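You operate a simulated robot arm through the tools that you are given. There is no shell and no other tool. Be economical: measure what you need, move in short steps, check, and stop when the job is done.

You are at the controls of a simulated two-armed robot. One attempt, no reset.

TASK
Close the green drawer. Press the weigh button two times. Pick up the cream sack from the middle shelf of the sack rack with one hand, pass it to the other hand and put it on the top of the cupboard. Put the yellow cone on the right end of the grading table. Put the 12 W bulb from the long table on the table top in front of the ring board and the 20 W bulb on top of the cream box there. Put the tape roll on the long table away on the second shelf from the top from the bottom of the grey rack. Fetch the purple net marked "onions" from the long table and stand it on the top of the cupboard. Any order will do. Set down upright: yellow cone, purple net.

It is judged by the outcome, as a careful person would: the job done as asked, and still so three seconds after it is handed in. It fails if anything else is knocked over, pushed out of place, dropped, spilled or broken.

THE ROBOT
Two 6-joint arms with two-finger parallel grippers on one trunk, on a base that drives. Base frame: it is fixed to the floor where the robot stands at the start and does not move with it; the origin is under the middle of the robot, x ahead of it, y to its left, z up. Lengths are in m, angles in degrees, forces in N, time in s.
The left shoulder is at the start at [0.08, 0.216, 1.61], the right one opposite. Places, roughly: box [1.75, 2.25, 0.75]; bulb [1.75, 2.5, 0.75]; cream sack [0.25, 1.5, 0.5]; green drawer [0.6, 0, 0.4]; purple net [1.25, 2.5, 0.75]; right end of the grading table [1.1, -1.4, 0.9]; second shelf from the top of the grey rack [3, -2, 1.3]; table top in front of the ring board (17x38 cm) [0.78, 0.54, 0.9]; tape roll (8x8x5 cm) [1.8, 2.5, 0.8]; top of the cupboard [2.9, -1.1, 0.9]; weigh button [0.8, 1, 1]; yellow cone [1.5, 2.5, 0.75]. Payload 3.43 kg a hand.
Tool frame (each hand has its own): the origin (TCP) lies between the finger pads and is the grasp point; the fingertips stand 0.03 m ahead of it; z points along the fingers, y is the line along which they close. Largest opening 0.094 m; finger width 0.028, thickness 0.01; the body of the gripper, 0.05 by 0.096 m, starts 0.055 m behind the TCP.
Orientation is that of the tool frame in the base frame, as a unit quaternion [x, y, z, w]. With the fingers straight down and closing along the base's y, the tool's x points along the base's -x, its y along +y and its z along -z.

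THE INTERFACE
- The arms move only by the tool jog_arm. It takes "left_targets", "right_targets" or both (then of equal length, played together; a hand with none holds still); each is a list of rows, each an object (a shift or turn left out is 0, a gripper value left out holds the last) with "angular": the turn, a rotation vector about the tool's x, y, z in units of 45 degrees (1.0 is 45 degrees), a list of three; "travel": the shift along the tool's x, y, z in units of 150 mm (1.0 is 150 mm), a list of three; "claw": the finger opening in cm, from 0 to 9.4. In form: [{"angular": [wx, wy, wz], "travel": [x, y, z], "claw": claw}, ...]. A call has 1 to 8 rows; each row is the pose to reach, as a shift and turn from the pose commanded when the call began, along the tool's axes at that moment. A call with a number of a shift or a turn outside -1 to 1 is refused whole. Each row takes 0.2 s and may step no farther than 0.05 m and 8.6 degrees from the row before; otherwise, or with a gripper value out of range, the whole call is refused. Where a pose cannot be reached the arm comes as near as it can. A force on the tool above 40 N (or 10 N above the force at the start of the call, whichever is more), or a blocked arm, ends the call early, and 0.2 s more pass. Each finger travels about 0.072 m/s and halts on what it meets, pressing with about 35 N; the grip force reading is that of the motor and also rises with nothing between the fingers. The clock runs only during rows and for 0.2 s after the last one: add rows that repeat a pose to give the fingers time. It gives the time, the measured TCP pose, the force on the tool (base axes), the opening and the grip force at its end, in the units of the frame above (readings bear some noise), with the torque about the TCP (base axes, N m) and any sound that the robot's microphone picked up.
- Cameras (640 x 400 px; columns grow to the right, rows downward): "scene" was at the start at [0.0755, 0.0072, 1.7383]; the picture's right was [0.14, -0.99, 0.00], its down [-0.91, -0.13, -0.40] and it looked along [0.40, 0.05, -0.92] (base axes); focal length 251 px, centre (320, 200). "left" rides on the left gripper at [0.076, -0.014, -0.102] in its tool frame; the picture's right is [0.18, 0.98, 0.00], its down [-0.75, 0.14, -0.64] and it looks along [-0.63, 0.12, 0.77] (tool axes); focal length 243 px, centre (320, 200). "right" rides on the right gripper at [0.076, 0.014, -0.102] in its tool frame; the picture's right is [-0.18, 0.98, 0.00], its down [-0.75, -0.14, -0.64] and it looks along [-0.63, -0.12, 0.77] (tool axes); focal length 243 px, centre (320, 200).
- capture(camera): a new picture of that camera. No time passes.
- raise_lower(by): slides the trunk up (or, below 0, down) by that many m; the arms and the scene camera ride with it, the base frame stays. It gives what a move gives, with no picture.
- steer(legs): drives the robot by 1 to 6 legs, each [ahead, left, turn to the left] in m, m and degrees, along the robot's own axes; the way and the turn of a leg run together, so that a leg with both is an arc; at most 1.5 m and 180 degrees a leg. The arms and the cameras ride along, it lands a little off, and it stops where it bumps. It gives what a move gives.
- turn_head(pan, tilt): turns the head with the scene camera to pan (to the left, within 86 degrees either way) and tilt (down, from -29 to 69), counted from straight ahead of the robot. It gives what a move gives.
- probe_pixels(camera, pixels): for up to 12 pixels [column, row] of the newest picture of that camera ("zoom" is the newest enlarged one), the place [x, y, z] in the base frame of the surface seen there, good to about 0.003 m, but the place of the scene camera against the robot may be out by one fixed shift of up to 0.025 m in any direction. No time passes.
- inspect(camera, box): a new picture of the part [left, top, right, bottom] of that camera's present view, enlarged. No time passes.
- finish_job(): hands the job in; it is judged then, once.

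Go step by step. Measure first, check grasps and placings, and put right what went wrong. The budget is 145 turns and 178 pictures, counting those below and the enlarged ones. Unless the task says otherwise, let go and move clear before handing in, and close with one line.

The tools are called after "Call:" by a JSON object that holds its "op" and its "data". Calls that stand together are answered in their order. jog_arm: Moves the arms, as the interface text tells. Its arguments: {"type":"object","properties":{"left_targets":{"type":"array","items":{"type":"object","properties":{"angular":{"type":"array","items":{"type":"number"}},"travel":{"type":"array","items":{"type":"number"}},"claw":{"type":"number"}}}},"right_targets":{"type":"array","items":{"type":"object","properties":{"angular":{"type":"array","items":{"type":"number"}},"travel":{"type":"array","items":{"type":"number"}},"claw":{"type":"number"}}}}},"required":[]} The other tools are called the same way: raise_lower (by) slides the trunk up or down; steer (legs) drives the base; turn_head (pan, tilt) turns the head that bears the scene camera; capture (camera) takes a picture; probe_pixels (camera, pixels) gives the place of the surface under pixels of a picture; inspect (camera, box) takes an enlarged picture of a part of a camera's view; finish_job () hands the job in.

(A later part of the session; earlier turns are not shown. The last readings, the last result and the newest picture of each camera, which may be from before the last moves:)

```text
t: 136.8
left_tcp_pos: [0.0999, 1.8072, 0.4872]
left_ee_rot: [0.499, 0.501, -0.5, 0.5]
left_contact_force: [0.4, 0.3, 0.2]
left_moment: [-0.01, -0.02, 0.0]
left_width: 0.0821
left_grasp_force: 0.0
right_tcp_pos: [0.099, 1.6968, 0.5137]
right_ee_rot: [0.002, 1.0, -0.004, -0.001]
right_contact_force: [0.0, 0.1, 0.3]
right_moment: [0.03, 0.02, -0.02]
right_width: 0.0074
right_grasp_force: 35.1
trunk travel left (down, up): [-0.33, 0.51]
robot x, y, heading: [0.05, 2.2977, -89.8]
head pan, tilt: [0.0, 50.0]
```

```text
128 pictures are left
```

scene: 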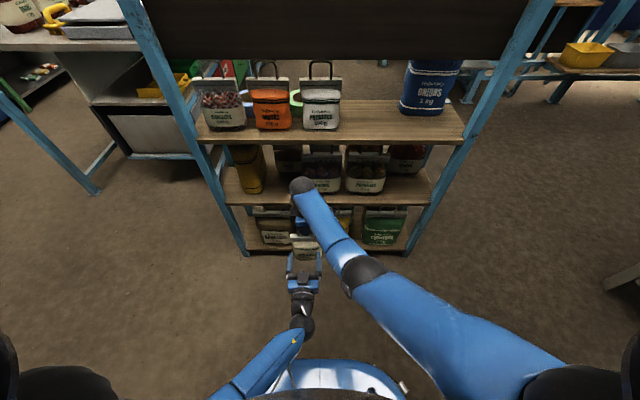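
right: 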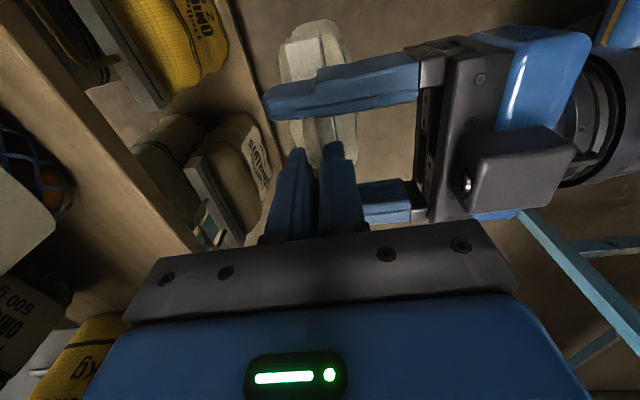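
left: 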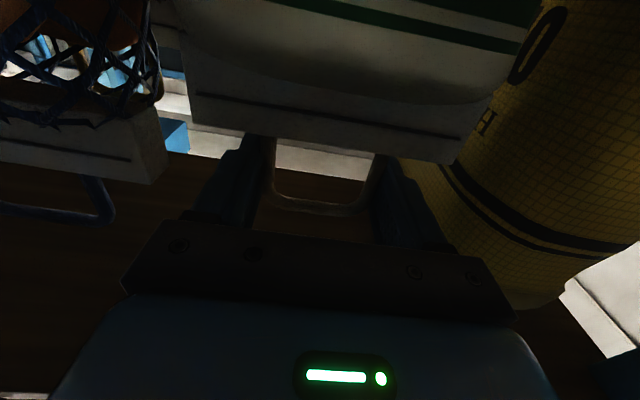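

The right force reads near zero, so I check whether the sack really hangs from the right hand.

Call:
{"op": "inspect", "data": {"camera": "scene", "box": [240, 160, 360, 340]}}

Call:
{"op": "capture", "data": {"camera": "right"}}

```text
2.22 times, centred on (300, 250) of scene
```

zoom: 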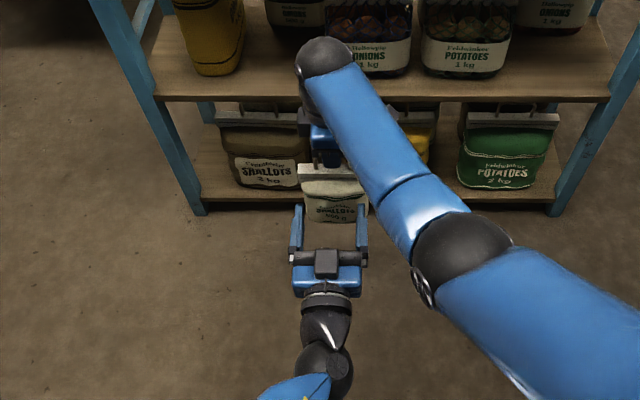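

```text
126 pictures are left
```

right: 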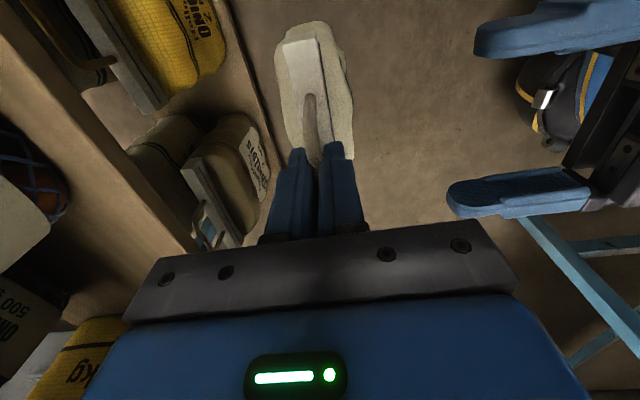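

The sack hangs from the right hand. I spread the hands apart and raise the trunk fully before driving to the long table.

Call:
{"op": "jog_arm", "data": {"left_targets": [{"travel": [0, 0.25, 0], "claw": 4}, {"travel": [0, 0.5, 0], "claw": 2}, {"travel": [0, 0.75, 0], "claw": 0}, {"travel": [0, 0.9, 0]}], "right_targets": [{"travel": [0.25, 0, 0]}, {"travel": [0.5, 0, 0]}, {"travel": [0.75, 0, 0]}, {"travel": [1, 0, 0]}]}}

Call:
{"op": "raise_lower", "data": {"by": 0.4}}

Call:
{"op": "steer", "data": {"legs": [[0.05, 0, 0], [0, 0, 90]]}}

Call:
{"op": "turn_head", "data": {"pan": 30, "tilt": 35}}

Call:
{"op": "capture", "data": {"camera": "scene"}}

```text
t: 137.8
left_tcp_pos: [0.2342, 1.8063, 0.4869]
left_ee_rot: [0.499, 0.501, -0.499, 0.501]
left_contact_force: [-0.1, -0.9, -0.8]
left_moment: [0.03, -0.02, 0.0]
left_width: 0.0
left_grasp_force: 32.7
right_tcp_pos: [-0.0511, 1.6969, 0.5131]
right_ee_rot: [0.001, 1.0, -0.004, -0.001]
right_contact_force: [0.6, 0.3, -0.5]
right_moment: [0.02, -0.04, 0.03]
right_width: 0.0074
right_grasp_force: 34.6
trunk travel left (down, up): [-0.33, 0.51]
robot x, y, heading: [0.0465, 2.2997, -89.8]
head pan, tilt: [0.0, 50.0]
```

```text
t: 141.6
left_tcp_pos: [0.2336, 1.8048, 0.8864]
left_ee_rot: [0.499, 0.501, -0.499, 0.501]
left_contact_force: [0.3, -0.1, -0.2]
left_moment: [0.03, 0.0, -0.01]
left_width: 0.0
left_grasp_force: 32.9
right_tcp_pos: [-0.0506, 1.6976, 0.9122]
right_ee_rot: [0.001, 1.0, -0.004, -0.001]
right_contact_force: [0.7, -0.6, -6.2]
right_moment: [0.03, -0.04, -0.02]
right_width: 0.0078
right_grasp_force: 34.6
trunk travel left (down, up): [-0.73, 0.11]
robot x, y, heading: [0.0439, 2.2992, -89.9]
head pan, tilt: [0.0, 50.0]
```

```text
t: 146.4
left_tcp_pos: [0.5427, 2.4262, 0.8864]
left_ee_rot: [0.004, 0.707, -0.004, 0.707]
left_contact_force: [0.3, -0.4, 0.0]
left_moment: [-0.04, 0.04, 0.01]
left_width: 0.0
left_grasp_force: 33.2
right_tcp_pos: [0.6476, 2.1403, 0.9124]
right_ee_rot: [-0.701, 0.713, -0.005, 0.003]
right_contact_force: [-0.3, -0.6, -6.7]
right_moment: [-0.31, -0.01, 0.02]
right_width: 0.0075
right_grasp_force: 35.4
trunk travel left (down, up): [-0.73, 0.11]
robot x, y, heading: [0.0449, 2.2484, -0.6]
head pan, tilt: [0.0, 50.0]
```

```text
t: 147.3
left_tcp_pos: [0.5424, 2.4272, 0.886]
left_ee_rot: [0.003, 0.708, -0.003, 0.706]
left_contact_force: [0.1, 0.1, 0.5]
left_moment: [0.02, 0.0, 0.02]
left_width: 0.0004
left_grasp_force: 33.2
right_tcp_pos: [0.6471, 2.1408, 0.9121]
right_ee_rot: [-0.701, 0.713, -0.003, 0.003]
right_contact_force: [-0.1, -0.7, -5.1]
right_moment: [-0.02, 0.0, 0.01]
right_width: 0.0076
right_grasp_force: 34.5
trunk travel left (down, up): [-0.73, 0.11]
robot x, y, heading: [0.0458, 2.2493, -0.9]
head pan, tilt: [30.0, 35.0]
```

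```text
125 pictures are left
```

scene: 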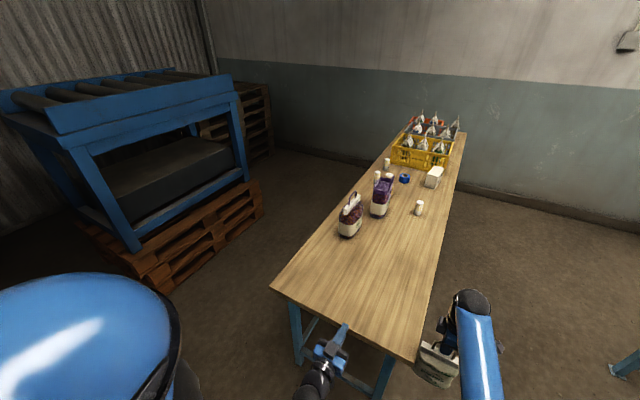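

The sack reads ≈6 N and hangs well. I raise the trunk the last 11 cm so it clears the table top, and drive to the aisle in front of the long table.

Call:
{"op": "raise_lower", "data": {"by": 0.11}}

Call:
{"op": "steer", "data": {"legs": [[0, -0.38, 0.9], [0.85, 0, 0], [0.4, -0.25, 0], [0, 0, 90]]}}

Call:
{"op": "turn_head", "data": {"pan": 0, "tilt": 45}}

Call:
{"op": "capture", "data": {"camera": "scene"}}

```text
t: 148.7
left_tcp_pos: [0.5427, 2.4259, 0.9967]
left_ee_rot: [0.004, 0.707, -0.004, 0.707]
left_contact_force: [-0.2, -0.5, -0.5]
left_moment: [0.01, 0.01, 0.02]
left_width: 0.0
left_grasp_force: 33.5
right_tcp_pos: [0.6464, 2.1403, 1.0226]
right_ee_rot: [-0.701, 0.713, -0.004, 0.002]
right_contact_force: [-0.4, -0.2, -5.0]
right_moment: [0.01, 0.01, -0.01]
right_width: 0.0078
right_grasp_force: 35.1
trunk travel left (down, up): [-0.84, 0.0]
robot x, y, heading: [0.0485, 2.2457, -0.7]
head pan, tilt: [30.0, 35.0]
```

```text
t: 161.5
left_tcp_pos: [1.1106, 2.1057, 0.997]
left_ee_rot: [-0.5, 0.501, 0.499, 0.5]
left_contact_force: [0.0, 0.3, -0.2]
left_moment: [0.01, -0.05, -0.02]
left_width: 0.0
left_grasp_force: 33.4
right_tcp_pos: [1.3955, 2.2134, 1.0214]
right_ee_rot: [1.0, -0.002, 0.001, -0.005]
right_contact_force: [1.0, 0.4, -5.3]
right_moment: [-0.03, -0.03, 0.0]
right_width: 0.0074
right_grasp_force: 34.8
trunk travel left (down, up): [-0.84, 0.0]
robot x, y, heading: [1.2952, 1.6146, 90.2]
head pan, tilt: [30.0, 35.0]
```

```text
t: 162.5
left_tcp_pos: [1.1104, 2.1051, 0.9974]
left_ee_rot: [-0.5, 0.501, 0.499, 0.5]
left_contact_force: [-0.7, -0.6, 0.1]
left_moment: [0.0, 0.02, 0.02]
left_width: 0.0
left_grasp_force: 32.8
right_tcp_pos: [1.3949, 2.2131, 1.0221]
right_ee_rot: [1.0, -0.003, 0.001, -0.005]
right_contact_force: [-0.5, -0.3, -4.9]
right_moment: [-0.01, -0.02, 0.01]
right_width: 0.0077
right_grasp_force: 35.0
trunk travel left (down, up): [-0.84, 0.0]
robot x, y, heading: [1.2904, 1.6103, 89.9]
head pan, tilt: [0.0, 45.0]
```

```text
124 pictures are left
```

scene: 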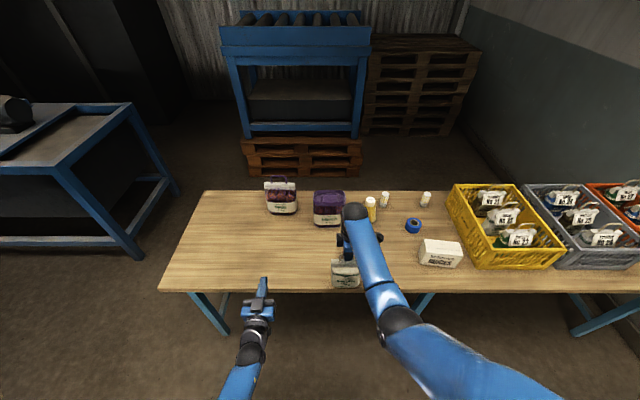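

Call:
{"op": "inspect", "data": {"camera": "scene", "box": [250, 160, 480, 300]}}

Call:
{"op": "probe_pixels", "data": {"camera": "scene", "pixels": [[282, 205], [275, 178], [328, 210], [329, 196], [370, 208], [384, 200], [426, 198], [413, 226], [440, 250], [200, 260], [300, 280], [230, 192]]}}

```text
2.78 times, centred on (365, 230) of scene
```

zoom: 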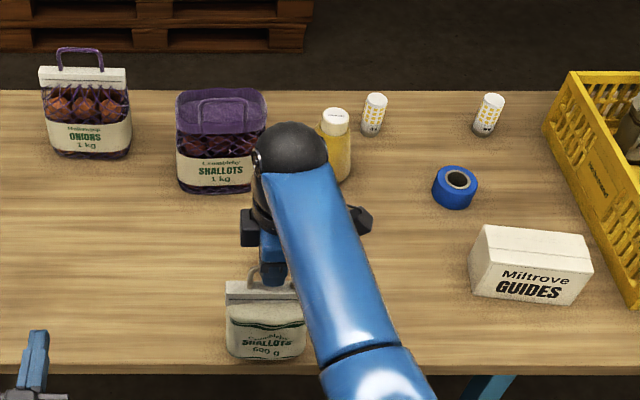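

```text
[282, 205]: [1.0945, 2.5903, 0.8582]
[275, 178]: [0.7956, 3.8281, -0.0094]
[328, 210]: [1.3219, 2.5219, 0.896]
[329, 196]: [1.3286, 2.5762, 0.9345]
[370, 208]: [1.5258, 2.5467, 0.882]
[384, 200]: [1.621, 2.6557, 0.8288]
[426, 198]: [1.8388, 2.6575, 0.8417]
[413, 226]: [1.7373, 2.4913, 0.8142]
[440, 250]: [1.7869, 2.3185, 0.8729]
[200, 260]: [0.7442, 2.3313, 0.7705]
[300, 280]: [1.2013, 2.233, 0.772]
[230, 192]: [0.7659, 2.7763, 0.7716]
```

The left net at [1.09,2.59] is purple-meshed and marked ONIONS; the other purple one is SHALLOTS. The patterned tubes look like the bulbs; I zoom to read them.

Call:
{"op": "inspect", "data": {"camera": "scene", "box": [360, 180, 440, 230]}}

Call:
{"op": "inspect", "data": {"camera": "scene", "box": [255, 165, 355, 235]}}

```text
8.00 times, centred on (400, 205) of scene
```

zoom: 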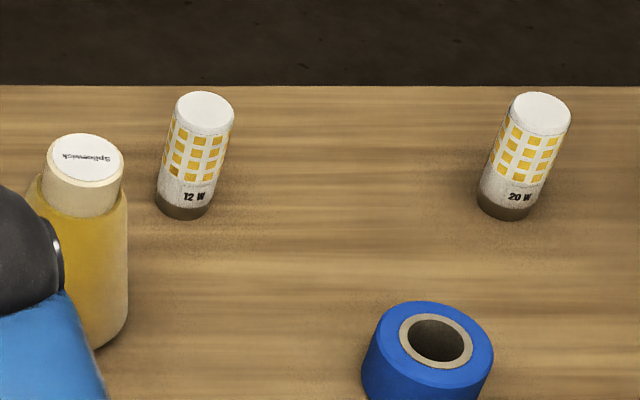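

```text
5.71 times, centred on (305, 200) of scene
```

zoom: 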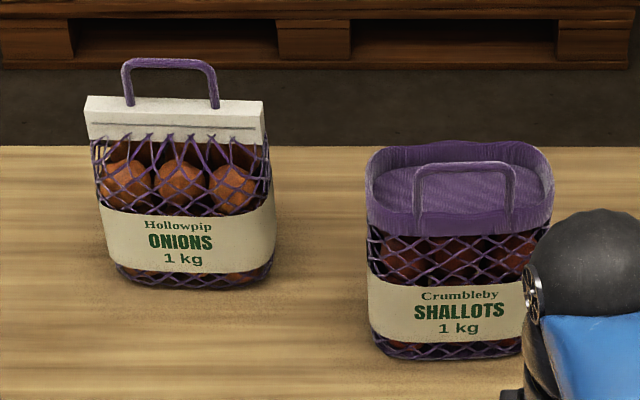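

The 12 W bulb stands at [1.62,2.66], the 20 W at [1.84,2.66]. The sack hinders reaching here, so I deliver it first: turn right and look at the way to the cupboard.

Call:
{"op": "steer", "data": {"legs": [[0, 0, -90]]}}

Call:
{"op": "turn_head", "data": {"pan": -45, "tilt": 25}}

Call:
{"op": "capture", "data": {"camera": "scene"}}

Call:
{"op": "turn_head", "data": {"pan": -10, "tilt": 25}}

Call:
{"op": "capture", "data": {"camera": "scene"}}

```text
t: 166.8
left_tcp_pos: [1.7953, 1.7797, 0.9972]
left_ee_rot: [0.012, 0.707, -0.012, 0.707]
left_contact_force: [-0.6, -0.3, 0.1]
left_moment: [0.01, 0.02, 0.0]
left_width: 0.0
left_grasp_force: 33.1
right_tcp_pos: [1.8933, 1.4915, 1.0218]
right_ee_rot: [-0.694, 0.72, -0.004, 0.002]
right_contact_force: [0.4, -0.1, -4.8]
right_moment: [0.02, 0.03, 0.0]
right_width: 0.0076
right_grasp_force: 34.7
trunk travel left (down, up): [-0.84, 0.0]
robot x, y, heading: [1.2952, 1.6131, -2.1]
head pan, tilt: [0.0, 45.0]
```

```text
t: 167.9
left_tcp_pos: [1.7947, 1.7804, 0.9978]
left_ee_rot: [0.013, 0.708, -0.013, 0.706]
left_contact_force: [-0.1, 0.3, 0.3]
left_moment: [-0.01, -0.01, 0.0]
left_width: 0.0001
left_grasp_force: 32.9
right_tcp_pos: [1.892, 1.4913, 1.0216]
right_ee_rot: [-0.694, 0.72, -0.004, 0.002]
right_contact_force: [-0.7, 0.4, -5.1]
right_moment: [0.01, 0.01, -0.01]
right_width: 0.0075
right_grasp_force: 35.0
trunk travel left (down, up): [-0.84, 0.0]
robot x, y, heading: [1.2938, 1.6119, -1.9]
head pan, tilt: [-45.0, 25.0]
```

```text
120 pictures are left
```

scene: 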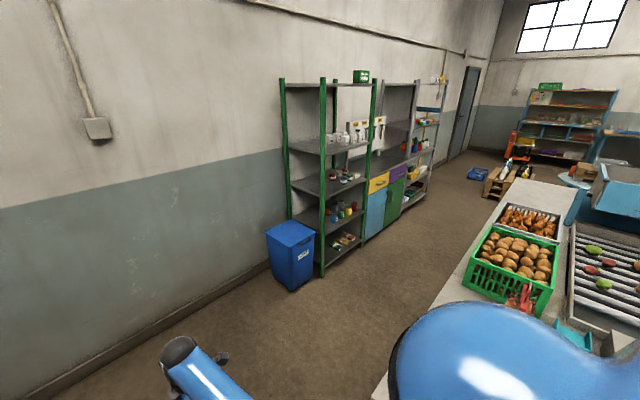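

```text
t: 168.9
left_tcp_pos: [1.795, 1.7802, 0.9955]
left_ee_rot: [0.012, 0.708, -0.013, 0.706]
left_contact_force: [0.2, 0.7, -0.6]
left_moment: [0.02, -0.01, 0.0]
left_width: 0.0
left_grasp_force: 33.2
right_tcp_pos: [1.8923, 1.4905, 1.0223]
right_ee_rot: [-0.694, 0.72, -0.004, 0.002]
right_contact_force: [-0.5, 0.6, -5.1]
right_moment: [-0.05, -0.01, 0.01]
right_width: 0.0077
right_grasp_force: 35.0
trunk travel left (down, up): [-0.84, 0.0]
robot x, y, heading: [1.2959, 1.6129, -2.0]
head pan, tilt: [-10.0, 25.0]
```

```text
119 pictures are left
```

scene: 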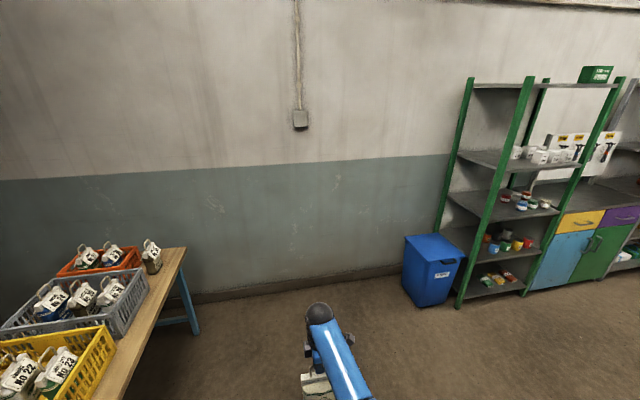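

Call:
{"op": "probe_pixels", "data": {"camera": "scene", "pixels": [[460, 305], [405, 300], [525, 290], [535, 285], [578, 275], [560, 245], [585, 205], [600, 190], [590, 120], [625, 150], [440, 220]]}}

Call:
{"op": "turn_head", "data": {"pan": -45, "tilt": 25}}

Call:
{"op": "capture", "data": {"camera": "scene"}}

Call:
{"op": "probe_pixels", "data": {"camera": "scene", "pixels": [[425, 340], [495, 210], [395, 215], [418, 195], [395, 170], [480, 290], [490, 195], [560, 185], [420, 150], [480, 175], [366, 240], [320, 270]]}}

```text
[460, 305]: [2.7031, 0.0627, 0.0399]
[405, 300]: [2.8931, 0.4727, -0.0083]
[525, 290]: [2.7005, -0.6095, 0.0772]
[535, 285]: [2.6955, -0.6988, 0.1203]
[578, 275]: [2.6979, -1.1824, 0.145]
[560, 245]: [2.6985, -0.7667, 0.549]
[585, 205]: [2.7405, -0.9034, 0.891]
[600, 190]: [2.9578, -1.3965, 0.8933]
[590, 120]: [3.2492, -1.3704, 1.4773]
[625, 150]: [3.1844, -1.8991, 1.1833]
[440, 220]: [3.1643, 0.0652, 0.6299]
```

```text
t: 169.9
left_tcp_pos: [1.7946, 1.7792, 0.9971]
left_ee_rot: [0.012, 0.708, -0.013, 0.706]
left_contact_force: [0.0, -0.2, 0.3]
left_moment: [-0.03, 0.01, -0.01]
left_width: 0.0
left_grasp_force: 33.5
right_tcp_pos: [1.8921, 1.4911, 1.0222]
right_ee_rot: [-0.693, 0.721, -0.004, 0.003]
right_contact_force: [0.9, 0.1, -5.7]
right_moment: [0.0, -0.01, 0.02]
right_width: 0.0075
right_grasp_force: 35.1
trunk travel left (down, up): [-0.84, 0.0]
robot x, y, heading: [1.2944, 1.612, -2.4]
head pan, tilt: [-45.0, 25.0]
```

```text
118 pictures are left
```

scene: 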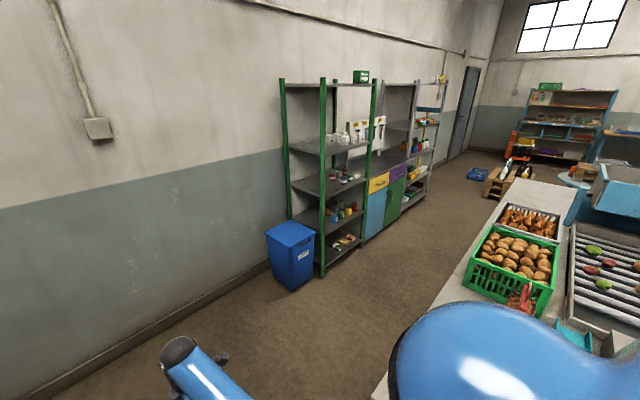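

```text
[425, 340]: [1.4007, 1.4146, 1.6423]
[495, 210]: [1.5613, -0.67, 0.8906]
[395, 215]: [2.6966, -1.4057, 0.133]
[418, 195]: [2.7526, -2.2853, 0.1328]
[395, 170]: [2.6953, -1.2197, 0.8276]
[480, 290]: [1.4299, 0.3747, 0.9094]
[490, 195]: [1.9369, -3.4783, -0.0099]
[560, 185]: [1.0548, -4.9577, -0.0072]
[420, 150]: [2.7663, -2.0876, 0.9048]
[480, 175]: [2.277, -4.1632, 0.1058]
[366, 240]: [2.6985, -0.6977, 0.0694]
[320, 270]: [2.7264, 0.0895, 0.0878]
```

The cupboard front is at x≈2.69, top z≈0.895, y −0.69..−1.5; the aisle x 1.57–2.69 is free. I drive to x≈1.97 and sideways to y≈−1.1.

Call:
{"op": "steer", "data": {"legs": [[0.67, 0, 2.2], [0, -1.3, 0], [0, -1.35, 0]]}}

Call:
{"op": "turn_head", "data": {"pan": 0, "tilt": 35}}

Call:
{"op": "capture", "data": {"camera": "scene"}}

```text
t: 186.0
left_tcp_pos: [2.4886, -0.8502, 0.9976]
left_ee_rot: [-0.001, 0.707, 0.0, 0.707]
left_contact_force: [-0.1, 0.1, -0.1]
left_moment: [0.02, -0.03, 0.01]
left_width: 0.0001
left_grasp_force: 32.6
right_tcp_pos: [2.5969, -1.1355, 1.0226]
right_ee_rot: [-0.707, 0.707, -0.005, 0.002]
right_contact_force: [0.1, -0.5, -5.0]
right_moment: [0.02, -0.01, -0.01]
right_width: 0.0077
right_grasp_force: 34.9
trunk travel left (down, up): [-0.84, 0.0]
robot x, y, heading: [1.9939, -1.0363, 0.2]
head pan, tilt: [-45.0, 25.0]
```

```text
t: 187.2
left_tcp_pos: [2.4879, -0.8509, 0.9959]
left_ee_rot: [-0.001, 0.708, 0.001, 0.707]
left_contact_force: [-0.1, -1.1, -0.6]
left_moment: [0.01, 0.05, 0.01]
left_width: 0.0001
left_grasp_force: 33.1
right_tcp_pos: [2.5971, -1.1377, 1.0226]
right_ee_rot: [-0.707, 0.707, -0.003, 0.003]
right_contact_force: [-0.2, 0.3, -4.3]
right_moment: [0.05, -0.02, 0.02]
right_width: 0.0074
right_grasp_force: 35.6
trunk travel left (down, up): [-0.84, 0.0]
robot x, y, heading: [1.995, -1.0382, 0.3]
head pan, tilt: [0.0, 35.0]
```

```text
117 pictures are left
```

scene: 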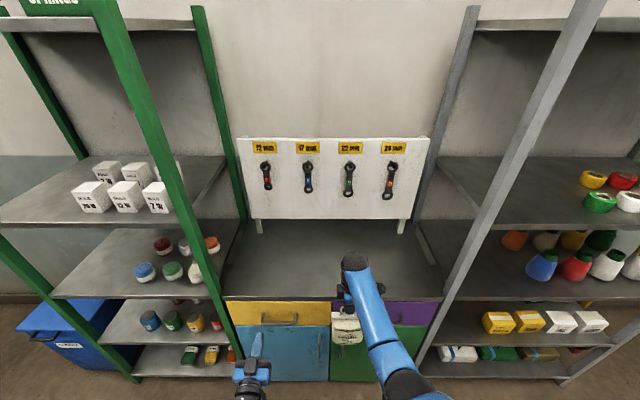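

The cupboard top at (330,265) is free. I probe its extent and the grey rack's second shelf with the rolls at (605,195).

Call:
{"op": "probe_pixels", "data": {"camera": "scene", "pixels": [[230, 297], [440, 297], [330, 265], [258, 228], [400, 228], [560, 195], [600, 200], [630, 200], [510, 228], [510, 195], [530, 25], [540, 265]]}}

Call:
{"op": "steer", "data": {"legs": [[0.05, 0, 0]]}}

Call:
{"op": "jog_arm", "data": {"right_targets": [{"travel": [0, 0.1, -0.2]}, {"travel": [0, 0.2, -0.4]}, {"travel": [0, 0.3, -0.6]}, {"travel": [0, 0.4, -0.75]}]}}

```text
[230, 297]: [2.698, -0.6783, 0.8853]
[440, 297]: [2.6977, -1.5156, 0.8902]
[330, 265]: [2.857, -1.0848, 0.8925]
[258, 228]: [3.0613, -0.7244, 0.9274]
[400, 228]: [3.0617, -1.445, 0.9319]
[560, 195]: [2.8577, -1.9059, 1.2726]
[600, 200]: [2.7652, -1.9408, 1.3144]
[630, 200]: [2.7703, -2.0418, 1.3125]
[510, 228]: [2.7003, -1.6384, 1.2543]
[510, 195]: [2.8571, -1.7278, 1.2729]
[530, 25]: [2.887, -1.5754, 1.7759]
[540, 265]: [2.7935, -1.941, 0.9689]
```

```text
t: 188.1
left_tcp_pos: [2.5292, -0.8505, 1.001]
left_ee_rot: [-0.002, 0.705, 0.002, 0.709]
left_contact_force: [-1.4, 0.1, 0.8]
left_moment: [0.01, -0.02, -0.01]
left_width: 0.0
left_grasp_force: 32.9
right_tcp_pos: [2.6375, -1.135, 1.0277]
right_ee_rot: [0.707, -0.707, 0.007, -0.005]
right_contact_force: [-0.8, 0.2, -5.2]
right_moment: [0.0, -0.03, 0.07]
right_width: 0.0076
right_grasp_force: 35.1
trunk travel left (down, up): [-0.84, 0.0]
robot x, y, heading: [2.0454, -1.0346, 0.1]
head pan, tilt: [0.0, 35.0]
```

```text
t: 189.1
left_tcp_pos: [2.5405, -0.8501, 0.9957]
left_ee_rot: [-0.002, 0.709, 0.002, 0.706]
left_contact_force: [-0.4, -0.5, 0.1]
left_moment: [0.01, -0.05, 0.0]
left_width: 0.0
left_grasp_force: 33.2
right_tcp_pos: [2.6121, -1.1329, 1.0956]
right_ee_rot: [0.707, -0.707, 0.002, -0.001]
right_contact_force: [0.9, 0.0, -6.1]
right_moment: [0.0, -0.01, 0.02]
right_width: 0.0073
right_grasp_force: 35.0
right hand out of reach, approached as far as the arm can: row 3, 4
trunk travel left (down, up): [-0.84, 0.0]
robot x, y, heading: [2.0465, -1.0373, 0.2]
head pan, tilt: [0.0, 35.0]
```

Tool +y turns out to be backward here, so I move forward along −y while rising.

Call:
{"op": "jog_arm", "data": {"right_targets": [{"travel": [0, -0.25, 0]}, {"travel": [0, -0.5, -0.1]}, {"travel": [0, -0.75, -0.25]}, {"travel": [0, -0.85, -0.35]}]}}

Call:
{"op": "capture", "data": {"camera": "right"}}

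```text
t: 190.1
left_tcp_pos: [2.5381, -0.8507, 0.9975]
left_ee_rot: [-0.002, 0.708, 0.002, 0.706]
left_contact_force: [0.2, -0.4, 0.8]
left_moment: [0.01, -0.03, -0.01]
left_width: 0.0
left_grasp_force: 33.3
right_tcp_pos: [2.7332, -1.1309, 1.1531]
right_ee_rot: [-0.707, 0.707, -0.003, 0.002]
right_contact_force: [0.0, 0.7, -5.4]
right_moment: [0.04, 0.04, 0.02]
right_width: 0.0075
right_grasp_force: 34.9
trunk travel left (down, up): [-0.84, 0.0]
robot x, y, heading: [2.0448, -1.0393, 0.0]
head pan, tilt: [0.0, 35.0]
```

```text
116 pictures are left
```

right: 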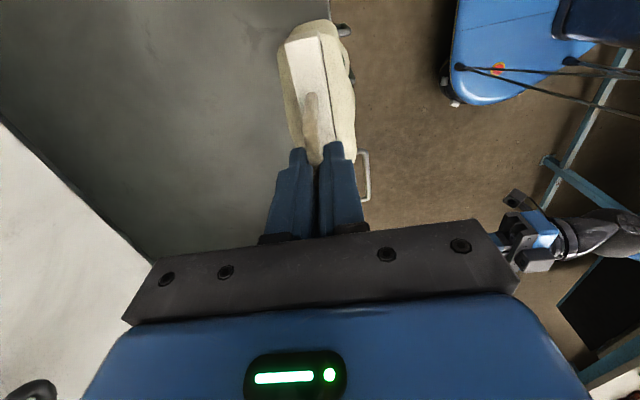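

The sack bottom is at ≈0.938, above the top (≈0.90). I drive 12 cm ahead and lower until it rests.

Call:
{"op": "steer", "data": {"legs": [[0.12, 0, 0]]}}

Call:
{"op": "jog_arm", "data": {"right_targets": [{"travel": [0, 0, 0.1]}, {"travel": [0, 0, 0.18]}, {"travel": [0, 0, 0.21]}, {"travel": [0, 0, 0.24]}]}}

Call:
{"op": "capture", "data": {"camera": "scene"}}

```text
t: 191.3
left_tcp_pos: [2.65, -0.8505, 0.9993]
left_ee_rot: [-0.002, 0.706, 0.002, 0.708]
left_contact_force: [-0.9, -0.5, 0.8]
left_moment: [-0.02, -0.01, -0.01]
left_width: 0.0
left_grasp_force: 32.3
right_tcp_pos: [2.8444, -1.1321, 1.1567]
right_ee_rot: [-0.707, 0.707, -0.005, 0.003]
right_contact_force: [-0.7, -0.1, -4.4]
right_moment: [0.01, 0.01, 0.02]
right_width: 0.0076
right_grasp_force: 35.0
trunk travel left (down, up): [-0.84, 0.0]
robot x, y, heading: [2.163, -1.0358, 0.1]
head pan, tilt: [0.0, 35.0]
```

```text
t: 192.3
left_tcp_pos: [2.6566, -0.8515, 0.995]
left_ee_rot: [-0.002, 0.709, 0.002, 0.706]
left_contact_force: [-0.4, -0.1, -0.6]
left_moment: [-0.01, 0.02, -0.01]
left_width: 0.0
left_grasp_force: 33.0
right_tcp_pos: [2.8528, -1.1328, 1.113]
right_ee_rot: [-0.707, 0.708, -0.003, 0.001]
right_contact_force: [0.1, -0.5, -5.8]
right_moment: [-0.01, -0.04, 0.02]
right_width: 0.0073
right_grasp_force: 35.4
trunk travel left (down, up): [-0.84, 0.0]
robot x, y, heading: [2.1664, -1.0403, 0.4]
head pan, tilt: [0.0, 35.0]
```

```text
115 pictures are left
```

scene: 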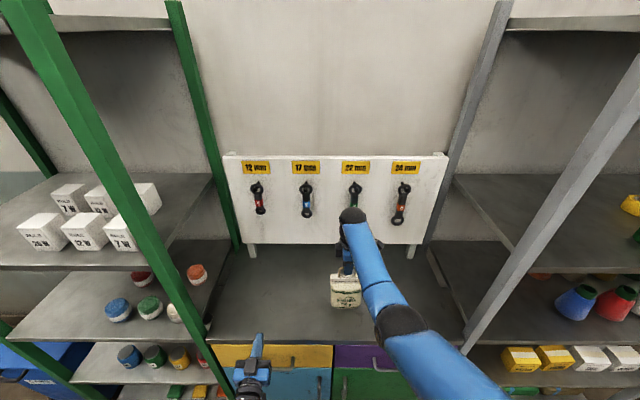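

No contact yet (−5.8 N hanging). I continue down in small steps.

Call:
{"op": "jog_arm", "data": {"right_targets": [{"travel": [0, 0, 0.03]}, {"travel": [0, 0, 0.05]}, {"travel": [0, 0, 0.07]}, {"travel": [0, 0, 0.085]}]}}

Call:
{"op": "inspect", "data": {"camera": "scene", "box": [290, 220, 410, 330]}}

```text
t: 193.3
left_tcp_pos: [2.6504, -0.8512, 0.9994]
left_ee_rot: [-0.001, 0.706, 0.001, 0.708]
left_contact_force: [0.2, 0.4, -0.5]
left_moment: [-0.03, 0.01, 0.01]
left_width: 0.0
left_grasp_force: 32.9
right_tcp_pos: [2.8495, -1.132, 1.1115]
right_ee_rot: [-0.707, 0.708, -0.008, 0.007]
right_contact_force: [0.9, -4.3, 35.7]
right_moment: [0.15, -0.04, 0.07]
right_width: 0.0076
right_grasp_force: 35.1
trunk travel left (down, up): [-0.84, 0.0]
robot x, y, heading: [2.166, -1.0397, 0.2]
head pan, tilt: [0.0, 35.0]
```

```text
3.64 times, centred on (350, 275) of scene
```

zoom: 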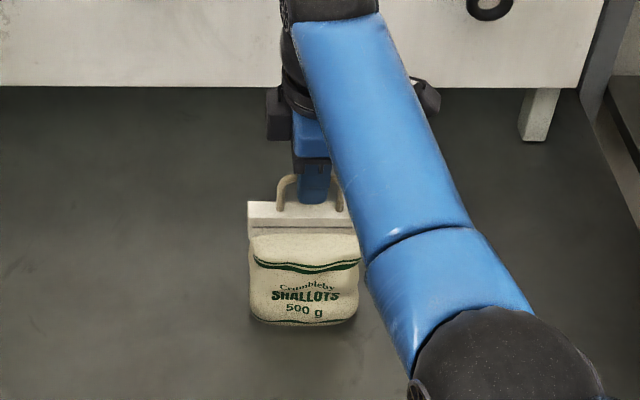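

The sack rests on the top (force +36 N). I ease off, open and lift clear.

Call:
{"op": "jog_arm", "data": {"right_targets": [{"travel": [0, 0, -0.06]}, {"travel": [0, 0, -0.06], "claw": 2.5}, {"travel": [0, 0, -0.06], "claw": 4.5}, {"travel": [0, 0, -0.2], "claw": 4.5}, {"travel": [0, 0, -0.4]}, {"travel": [0, 0, -0.55]}]}}

Call:
{"op": "capture", "data": {"camera": "scene"}}

```text
t: 194.7
left_tcp_pos: [2.6546, -0.8512, 0.9972]
left_ee_rot: [-0.001, 0.708, 0.001, 0.706]
left_contact_force: [-0.3, 0.1, -0.1]
left_moment: [0.0, 0.0, 0.0]
left_width: 0.0
left_grasp_force: 32.7
right_tcp_pos: [2.8505, -1.1328, 1.1867]
right_ee_rot: [-0.707, 0.707, -0.004, 0.001]
right_contact_force: [0.4, 0.1, 0.2]
right_moment: [-0.03, -0.01, -0.01]
right_width: 0.045
right_grasp_force: 0.1
trunk travel left (down, up): [-0.84, 0.0]
robot x, y, heading: [2.1624, -1.0367, 0.3]
head pan, tilt: [0.0, 35.0]
```

```text
113 pictures are left
```

scene: 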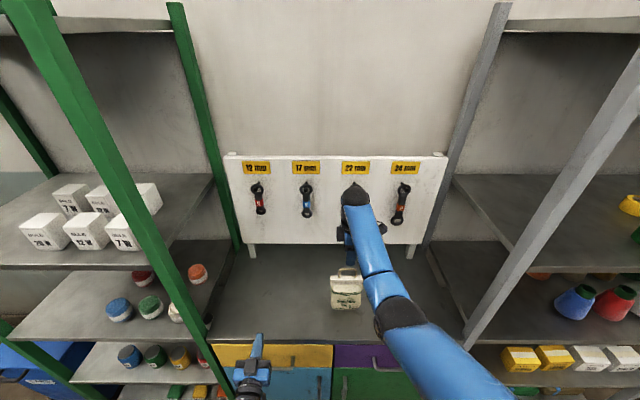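

The cream sack stands on the cupboard, hand clear. Before driving back I look at the base outline from the right camera to know how near I may park to a table.

Call:
{"op": "steer", "data": {"legs": [[-0.2, 0, 0]]}}

Call:
{"op": "capture", "data": {"camera": "right"}}

Call:
{"op": "turn_head", "data": {"pan": -35, "tilt": 10}}

Call:
{"op": "capture", "data": {"camera": "scene"}}

```text
t: 196.3
left_tcp_pos: [2.4579, -0.851, 0.9948]
left_ee_rot: [-0.001, 0.709, 0.001, 0.705]
left_contact_force: [-0.5, -1.0, 0.3]
left_moment: [0.05, -0.04, 0.0]
left_width: 0.0
left_grasp_force: 33.1
right_tcp_pos: [2.6544, -1.1342, 1.1834]
right_ee_rot: [-0.707, 0.708, -0.002, 0.0]
right_contact_force: [0.8, 0.1, -0.9]
right_moment: [0.01, 0.01, -0.01]
right_width: 0.045
right_grasp_force: 0.1
trunk travel left (down, up): [-0.84, 0.0]
robot x, y, heading: [1.9639, -1.0429, 0.0]
head pan, tilt: [0.0, 35.0]
```

```text
112 pictures are left
```

right: 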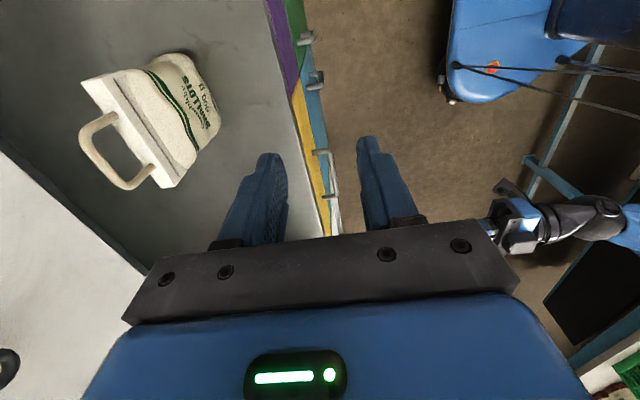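

```text
t: 197.3
left_tcp_pos: [2.4538, -0.8517, 0.9966]
left_ee_rot: [-0.002, 0.708, 0.001, 0.707]
left_contact_force: [-0.3, -0.5, -0.4]
left_moment: [0.0, 0.0, 0.02]
left_width: 0.0
left_grasp_force: 33.0
right_tcp_pos: [2.6489, -1.1327, 1.1868]
right_ee_rot: [-0.707, 0.708, -0.003, 0.002]
right_contact_force: [0.7, 0.1, -0.3]
right_moment: [-0.03, 0.02, -0.02]
right_width: 0.0446
right_grasp_force: 0.2
trunk travel left (down, up): [-0.84, 0.0]
robot x, y, heading: [1.965, -1.0423, 0.1]
head pan, tilt: [-35.0, 10.0]
```

```text
111 pictures are left
```

scene: 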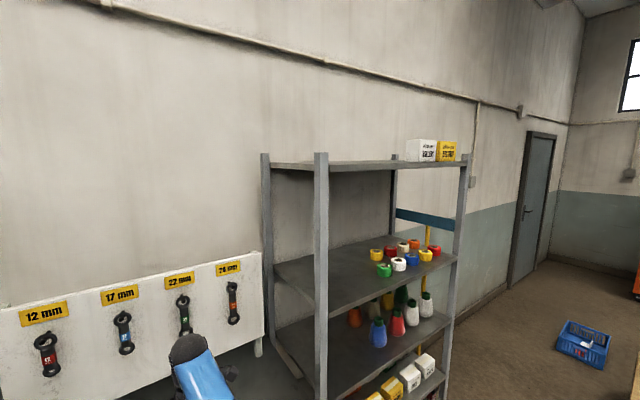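

The grey rack's second shelf from the top holds rolls at (405,255), with free space on its left part. I probe the base outline and shelf.

Call:
{"op": "probe_pixels", "data": {"camera": "right", "pixels": [[452, 98], [442, 75], [455, 30], [480, 100], [520, 90], [580, 50], [600, 20], [540, 20]]}}

Call:
{"op": "probe_pixels", "data": {"camera": "scene", "pixels": [[345, 270], [330, 300], [378, 265], [400, 245], [300, 270], [390, 240], [285, 260], [445, 262], [350, 290], [322, 200], [267, 200]]}}

```text
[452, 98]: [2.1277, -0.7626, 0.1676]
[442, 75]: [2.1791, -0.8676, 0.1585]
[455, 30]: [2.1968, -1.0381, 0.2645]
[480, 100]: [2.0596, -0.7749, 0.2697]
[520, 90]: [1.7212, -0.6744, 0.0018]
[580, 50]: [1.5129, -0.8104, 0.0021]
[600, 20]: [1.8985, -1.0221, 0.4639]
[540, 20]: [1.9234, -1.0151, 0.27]
```

```text
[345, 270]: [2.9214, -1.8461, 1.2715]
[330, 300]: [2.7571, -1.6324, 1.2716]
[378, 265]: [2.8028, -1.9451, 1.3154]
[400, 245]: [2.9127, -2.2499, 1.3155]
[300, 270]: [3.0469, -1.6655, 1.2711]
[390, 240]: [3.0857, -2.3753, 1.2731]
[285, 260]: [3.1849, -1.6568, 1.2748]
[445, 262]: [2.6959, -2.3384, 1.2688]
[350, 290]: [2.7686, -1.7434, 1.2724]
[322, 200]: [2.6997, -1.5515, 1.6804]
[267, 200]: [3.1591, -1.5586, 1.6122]
```

The base reaches only 0.24 m ahead and is low (z<0.27), so I can park close to tables. I raise and pull in the left hand, then drive back to the long table near the 20 W bulb.

Call:
{"op": "jog_arm", "data": {"left_targets": [{"travel": [-0.3, 0, -0.1]}, {"travel": [-0.6, 0, -0.2]}, {"travel": [-0.9, 0, -0.3]}, {"travel": [-1, 0, -0.4]}]}}

Call:
{"op": "steer", "data": {"legs": [[0, 1.3, 0], [0, 1.34, 0], [-0.22, 0, 0], [0, 0, 90]]}}

Call:
{"op": "turn_head", "data": {"pan": 0, "tilt": 50}}

Call:
{"op": "capture", "data": {"camera": "scene"}}

```text
t: 198.3
left_tcp_pos: [2.3946, -0.8509, 1.1495]
left_ee_rot: [0.0, 0.708, 0.001, 0.706]
left_contact_force: [-0.2, -0.5, -0.7]
left_moment: [-0.03, 0.02, 0.01]
left_width: 0.0001
left_grasp_force: 33.3
right_tcp_pos: [2.6495, -1.1338, 1.1865]
right_ee_rot: [-0.706, 0.708, -0.003, 0.002]
right_contact_force: [-0.1, -0.3, 0.3]
right_moment: [0.01, 0.04, 0.0]
right_width: 0.045
right_grasp_force: 0.1
trunk travel left (down, up): [-0.84, 0.0]
robot x, y, heading: [1.9624, -1.0396, 0.3]
head pan, tilt: [-35.0, 10.0]
```

```text
t: 216.2
left_tcp_pos: [1.5753, 2.0265, 1.1496]
left_ee_rot: [0.502, -0.499, -0.501, -0.498]
left_contact_force: [-0.7, -0.2, 0.1]
left_moment: [-0.02, 0.0, 0.0]
left_width: 0.0
left_grasp_force: 32.9
right_tcp_pos: [1.8579, 2.281, 1.1871]
right_ee_rot: [1.0, 0.001, 0.001, -0.004]
right_contact_force: [-0.3, 0.0, -0.2]
right_moment: [-0.02, 0.06, 0.0]
right_width: 0.045
right_grasp_force: 0.1
trunk travel left (down, up): [-0.84, 0.0]
robot x, y, heading: [1.7649, 1.5929, 90.4]
head pan, tilt: [-35.0, 10.0]
```

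```text
t: 217.3
left_tcp_pos: [1.5756, 2.0253, 1.1479]
left_ee_rot: [0.502, -0.499, -0.5, -0.498]
left_contact_force: [0.0, 0.6, 0.4]
left_moment: [0.02, 0.02, 0.0]
left_width: 0.0
left_grasp_force: 33.6
right_tcp_pos: [1.8563, 2.281, 1.1871]
right_ee_rot: [1.0, 0.0, 0.002, -0.003]
right_contact_force: [0.1, 0.0, -0.3]
right_moment: [-0.04, -0.05, 0.02]
right_width: 0.0449
right_grasp_force: 0.0
trunk travel left (down, up): [-0.84, 0.0]
robot x, y, heading: [1.764, 1.5939, 90.4]
head pan, tilt: [0.0, 50.0]
```

```text
110 pictures are left
```

scene: 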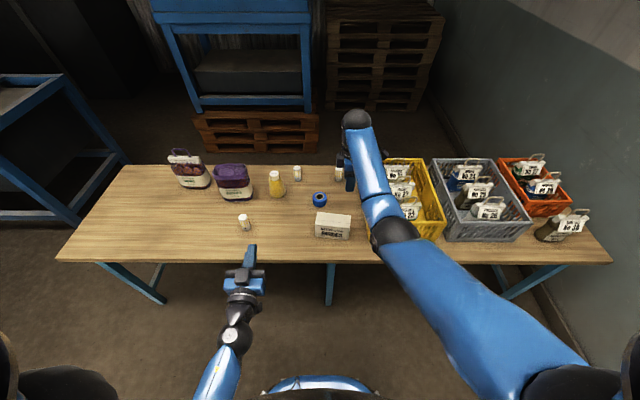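

I can approach: forward 0.36 puts the right hand above the 20 W bulb. I raise the left hand a bit more first, then lower the trunk and look with the right camera.

Call:
{"op": "jog_arm", "data": {"left_targets": [{"travel": [-0.3, 0, -0.2]}, {"travel": [-0.6, 0, -0.4]}, {"travel": [-0.85, 0, -0.6]}]}}

Call:
{"op": "steer", "data": {"legs": [[0.36, 0, -0.4]]}}

Call:
{"op": "raise_lower", "data": {"by": -0.22}}

Call:
{"op": "capture", "data": {"camera": "right"}}

Call:
{"op": "capture", "data": {"camera": "scene"}}

```text
refused: row 1 steps farther than a row can; nothing moved
```

```text
t: 219.8
left_tcp_pos: [1.5748, 2.3792, 1.1464]
left_ee_rot: [0.502, -0.501, -0.499, -0.497]
left_contact_force: [-1.1, -0.2, 0.6]
left_moment: [-0.01, -0.01, -0.01]
left_width: 0.0
left_grasp_force: 33.3
right_tcp_pos: [1.8576, 2.6342, 1.183]
right_ee_rot: [1.0, -0.001, 0.001, -0.001]
right_contact_force: [0.2, 0.4, 0.2]
right_moment: [-0.03, 0.04, 0.03]
right_width: 0.0449
right_grasp_force: 0.1
trunk travel left (down, up): [-0.84, 0.0]
robot x, y, heading: [1.7632, 1.9444, 90.5]
head pan, tilt: [0.0, 50.0]
stopped in leg 1: the robot was blocked; the commanded pose is now the measured one
```

```text
t: 222.1
left_tcp_pos: [1.5735, 2.3749, 0.9281]
left_ee_rot: [0.501, -0.5, -0.5, -0.499]
left_contact_force: [-0.7, -0.2, 0.5]
left_moment: [0.02, 0.0, 0.0]
left_width: 0.0001
left_grasp_force: 33.6
right_tcp_pos: [1.8564, 2.6292, 0.9647]
right_ee_rot: [1.0, 0.001, 0.002, -0.004]
right_contact_force: [-0.1, -0.1, -1.1]
right_moment: [-0.02, -0.01, 0.02]
right_width: 0.0448
right_grasp_force: 0.0
trunk travel left (down, up): [-0.62, 0.22]
robot x, y, heading: [1.7611, 1.9446, 90.1]
head pan, tilt: [0.0, 50.0]
```

```text
109 pictures are left
```

right: 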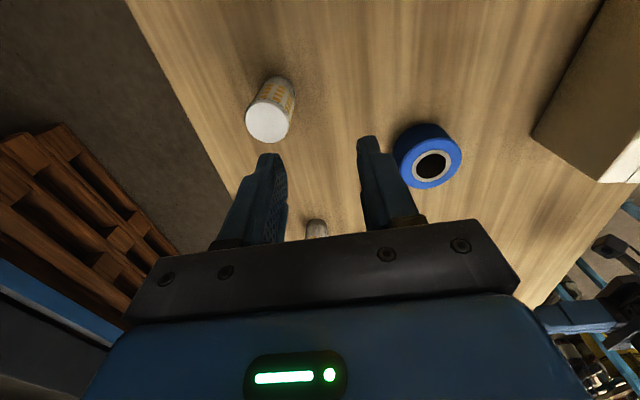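

```text
108 pictures are left
```

scene: 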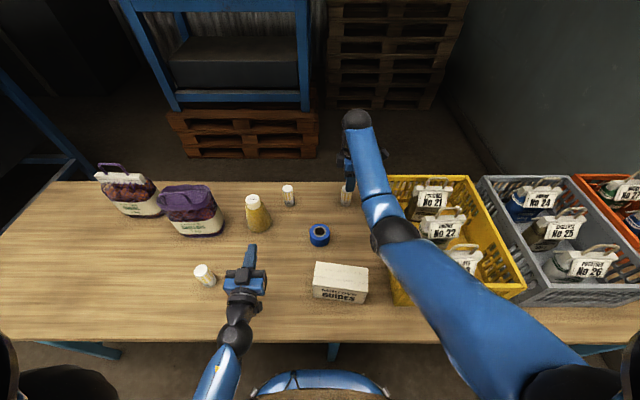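

Driving stopped at y 1.944 (blocked near the table), nothing seems disturbed. The right camera shows two tubes: (270,110) and (315,228); I probe both.

Call:
{"op": "probe_pixels", "data": {"camera": "right", "pixels": [[268, 122], [272, 90], [316, 228], [312, 234], [324, 230], [320, 222], [430, 165], [428, 140]]}}

Call:
{"op": "probe_pixels", "data": {"camera": "scene", "pixels": [[288, 190], [346, 195], [320, 235], [340, 290], [204, 275], [253, 215], [340, 268], [252, 200], [325, 265], [365, 270], [315, 295], [320, 228]]}}

```text
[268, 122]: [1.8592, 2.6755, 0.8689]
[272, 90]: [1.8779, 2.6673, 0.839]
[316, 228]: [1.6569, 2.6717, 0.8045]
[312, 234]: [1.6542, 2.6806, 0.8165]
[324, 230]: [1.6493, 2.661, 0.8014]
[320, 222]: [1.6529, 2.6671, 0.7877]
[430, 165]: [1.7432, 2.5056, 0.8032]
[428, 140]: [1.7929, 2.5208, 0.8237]
```

```text
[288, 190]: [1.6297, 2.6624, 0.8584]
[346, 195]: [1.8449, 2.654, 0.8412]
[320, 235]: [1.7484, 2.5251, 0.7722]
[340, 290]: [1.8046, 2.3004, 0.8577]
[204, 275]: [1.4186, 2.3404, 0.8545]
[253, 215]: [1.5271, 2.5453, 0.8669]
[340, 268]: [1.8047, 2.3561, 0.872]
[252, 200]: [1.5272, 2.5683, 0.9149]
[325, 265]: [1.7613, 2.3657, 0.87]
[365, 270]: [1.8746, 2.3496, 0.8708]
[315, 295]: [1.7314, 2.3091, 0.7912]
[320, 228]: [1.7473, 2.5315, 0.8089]
```

The 20 W bulb axis is at about (1.860,2.672), top z 0.869. I center the right hand over it, descend to TCP z≈0.845 and close.

Call:
{"op": "jog_arm", "data": {"right_targets": [{"travel": [0.025, -0.15, 0]}, {"travel": [0.025, -0.285, 0]}, {"travel": [0.025, -0.285, 0.3]}, {"travel": [0.025, -0.285, 0.6]}, {"travel": [0.025, -0.285, 0.8]}]}}

Call:
{"op": "capture", "data": {"camera": "right"}}

```text
t: 223.2
left_tcp_pos: [1.574, 2.3728, 0.9299]
left_ee_rot: [-0.501, 0.499, 0.501, 0.499]
left_contact_force: [-0.8, -0.8, -0.1]
left_moment: [0.02, -0.02, 0.0]
left_width: 0.0
left_grasp_force: 33.0
right_tcp_pos: [1.8593, 2.6779, 0.8984]
right_ee_rot: [1.0, 0.0, -0.002, -0.022]
right_contact_force: [0.6, 0.4, -0.2]
right_moment: [0.01, -0.02, 0.0]
right_width: 0.0449
right_grasp_force: 0.1
right hand out of reach, approached as far as the arm can: row 4, 5
trunk travel left (down, up): [-0.62, 0.22]
robot x, y, heading: [1.7626, 1.9417, 90.3]
head pan, tilt: [0.0, 50.0]
stopped in row 5 (right hand): the force on the tool passed its limit at 75 N (the readings are from after the stop); the commanded pose is now the measured one
```

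```text
107 pictures are left
```

right: 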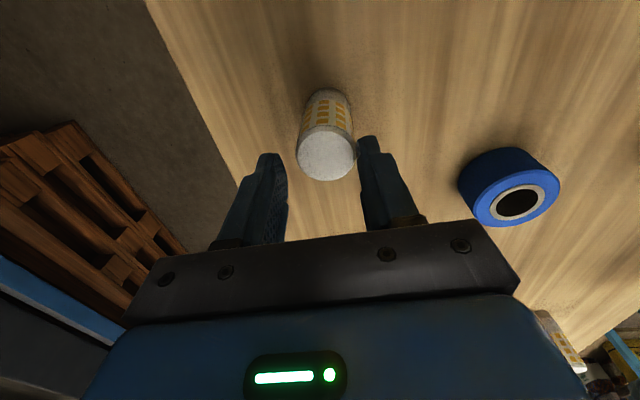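

The tip touched the bulb's rim (force stop), the bulb still stands. I go up 3 cm, open wider and remeasure.

Call:
{"op": "jog_arm", "data": {"right_targets": [{"travel": [0, 0, -0.1]}, {"travel": [0, 0, -0.2], "claw": 6}, {"travel": [0, 0, -0.2], "claw": 6.5}, {"travel": [0, 0, -0.2]}]}}

Call:
{"op": "capture", "data": {"camera": "right"}}

```text
t: 224.2
left_tcp_pos: [1.5752, 2.3752, 0.9281]
left_ee_rot: [0.502, -0.499, -0.501, -0.499]
left_contact_force: [0.4, -0.4, -0.2]
left_moment: [-0.01, -0.01, 0.03]
left_width: 0.0
left_grasp_force: 32.7
right_tcp_pos: [1.8589, 2.6838, 0.9246]
right_ee_rot: [1.0, 0.0, -0.001, -0.019]
right_contact_force: [-0.7, -0.6, 0.3]
right_moment: [0.01, 0.01, 0.01]
right_width: 0.0654
right_grasp_force: 0.2
right hand out of reach, approached as far as the arm can: row 2, 3, 4
trunk travel left (down, up): [-0.62, 0.22]
robot x, y, heading: [1.757, 1.943, 90.2]
head pan, tilt: [0.0, 50.0]
```

```text
106 pictures are left
```

right: 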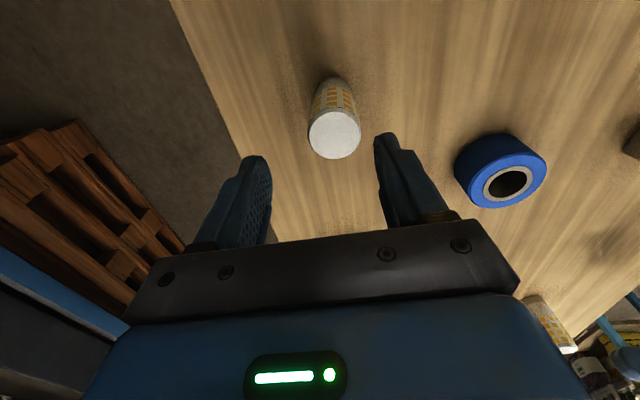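

The arm is near its reach limit, so I'll descend with the trunk instead. First I probe the bulb top at (335,133).

Call:
{"op": "probe_pixels", "data": {"camera": "right", "pixels": [[335, 135], [310, 135], [360, 135], [334, 115], [334, 156], [338, 95]]}}

```text
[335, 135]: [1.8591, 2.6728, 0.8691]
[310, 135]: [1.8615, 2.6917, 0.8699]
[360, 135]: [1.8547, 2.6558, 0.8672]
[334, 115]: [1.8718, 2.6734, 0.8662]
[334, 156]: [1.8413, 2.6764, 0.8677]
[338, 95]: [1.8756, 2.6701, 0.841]
```

Bulb centre is (1.858,2.674), diameter 36 mm. I shift back 1 cm and lower the trunk 8 cm, then close.

Call:
{"op": "jog_arm", "data": {"right_targets": [{"travel": [0, 0.07, 0]}, {"travel": [0, 0.07, 0]}]}}

Call:
{"op": "raise_lower", "data": {"by": -0.03}}

Call:
{"op": "capture", "data": {"camera": "right"}}

```text
t: 224.8
left_tcp_pos: [1.5747, 2.375, 0.9292]
left_ee_rot: [0.502, -0.499, -0.501, -0.499]
left_contact_force: [-0.2, 1.2, 0.0]
left_moment: [0.0, 0.03, 0.0]
left_width: 0.0001
left_grasp_force: 33.3
right_tcp_pos: [1.8576, 2.6819, 0.9216]
right_ee_rot: [1.0, 0.0, -0.002, -0.02]
right_contact_force: [-0.2, 0.0, 0.5]
right_moment: [-0.02, 0.0, 0.01]
right_width: 0.065
right_grasp_force: 0.0
right hand out of reach, approached as far as the arm can: row 1, 2
trunk travel left (down, up): [-0.62, 0.22]
robot x, y, heading: [1.7617, 1.9424, 90.4]
head pan, tilt: [0.0, 50.0]
```

```text
t: 225.5
left_tcp_pos: [1.574, 2.3745, 0.8989]
left_ee_rot: [0.501, -0.499, -0.501, -0.499]
left_contact_force: [-0.1, 0.2, -0.4]
left_moment: [0.0, -0.03, 0.01]
left_width: 0.0
left_grasp_force: 33.2
right_tcp_pos: [1.8581, 2.683, 0.8921]
right_ee_rot: [1.0, 0.0, -0.002, -0.02]
right_contact_force: [-0.9, -0.3, -0.5]
right_moment: [0.01, 0.01, -0.01]
right_width: 0.065
right_grasp_force: 0.0
trunk travel left (down, up): [-0.59, 0.25]
robot x, y, heading: [1.7605, 1.942, 90.2]
head pan, tilt: [0.0, 50.0]
```

```text
105 pictures are left
```

right: 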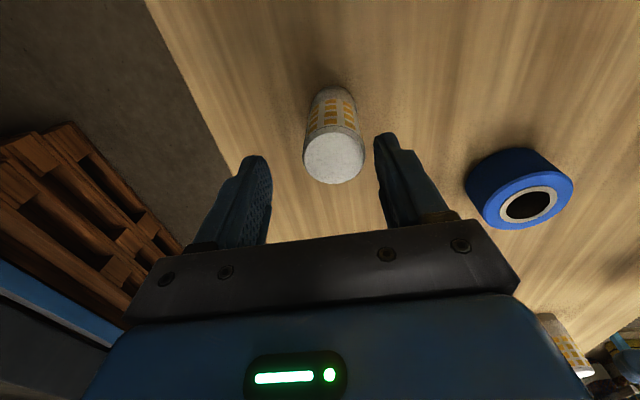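

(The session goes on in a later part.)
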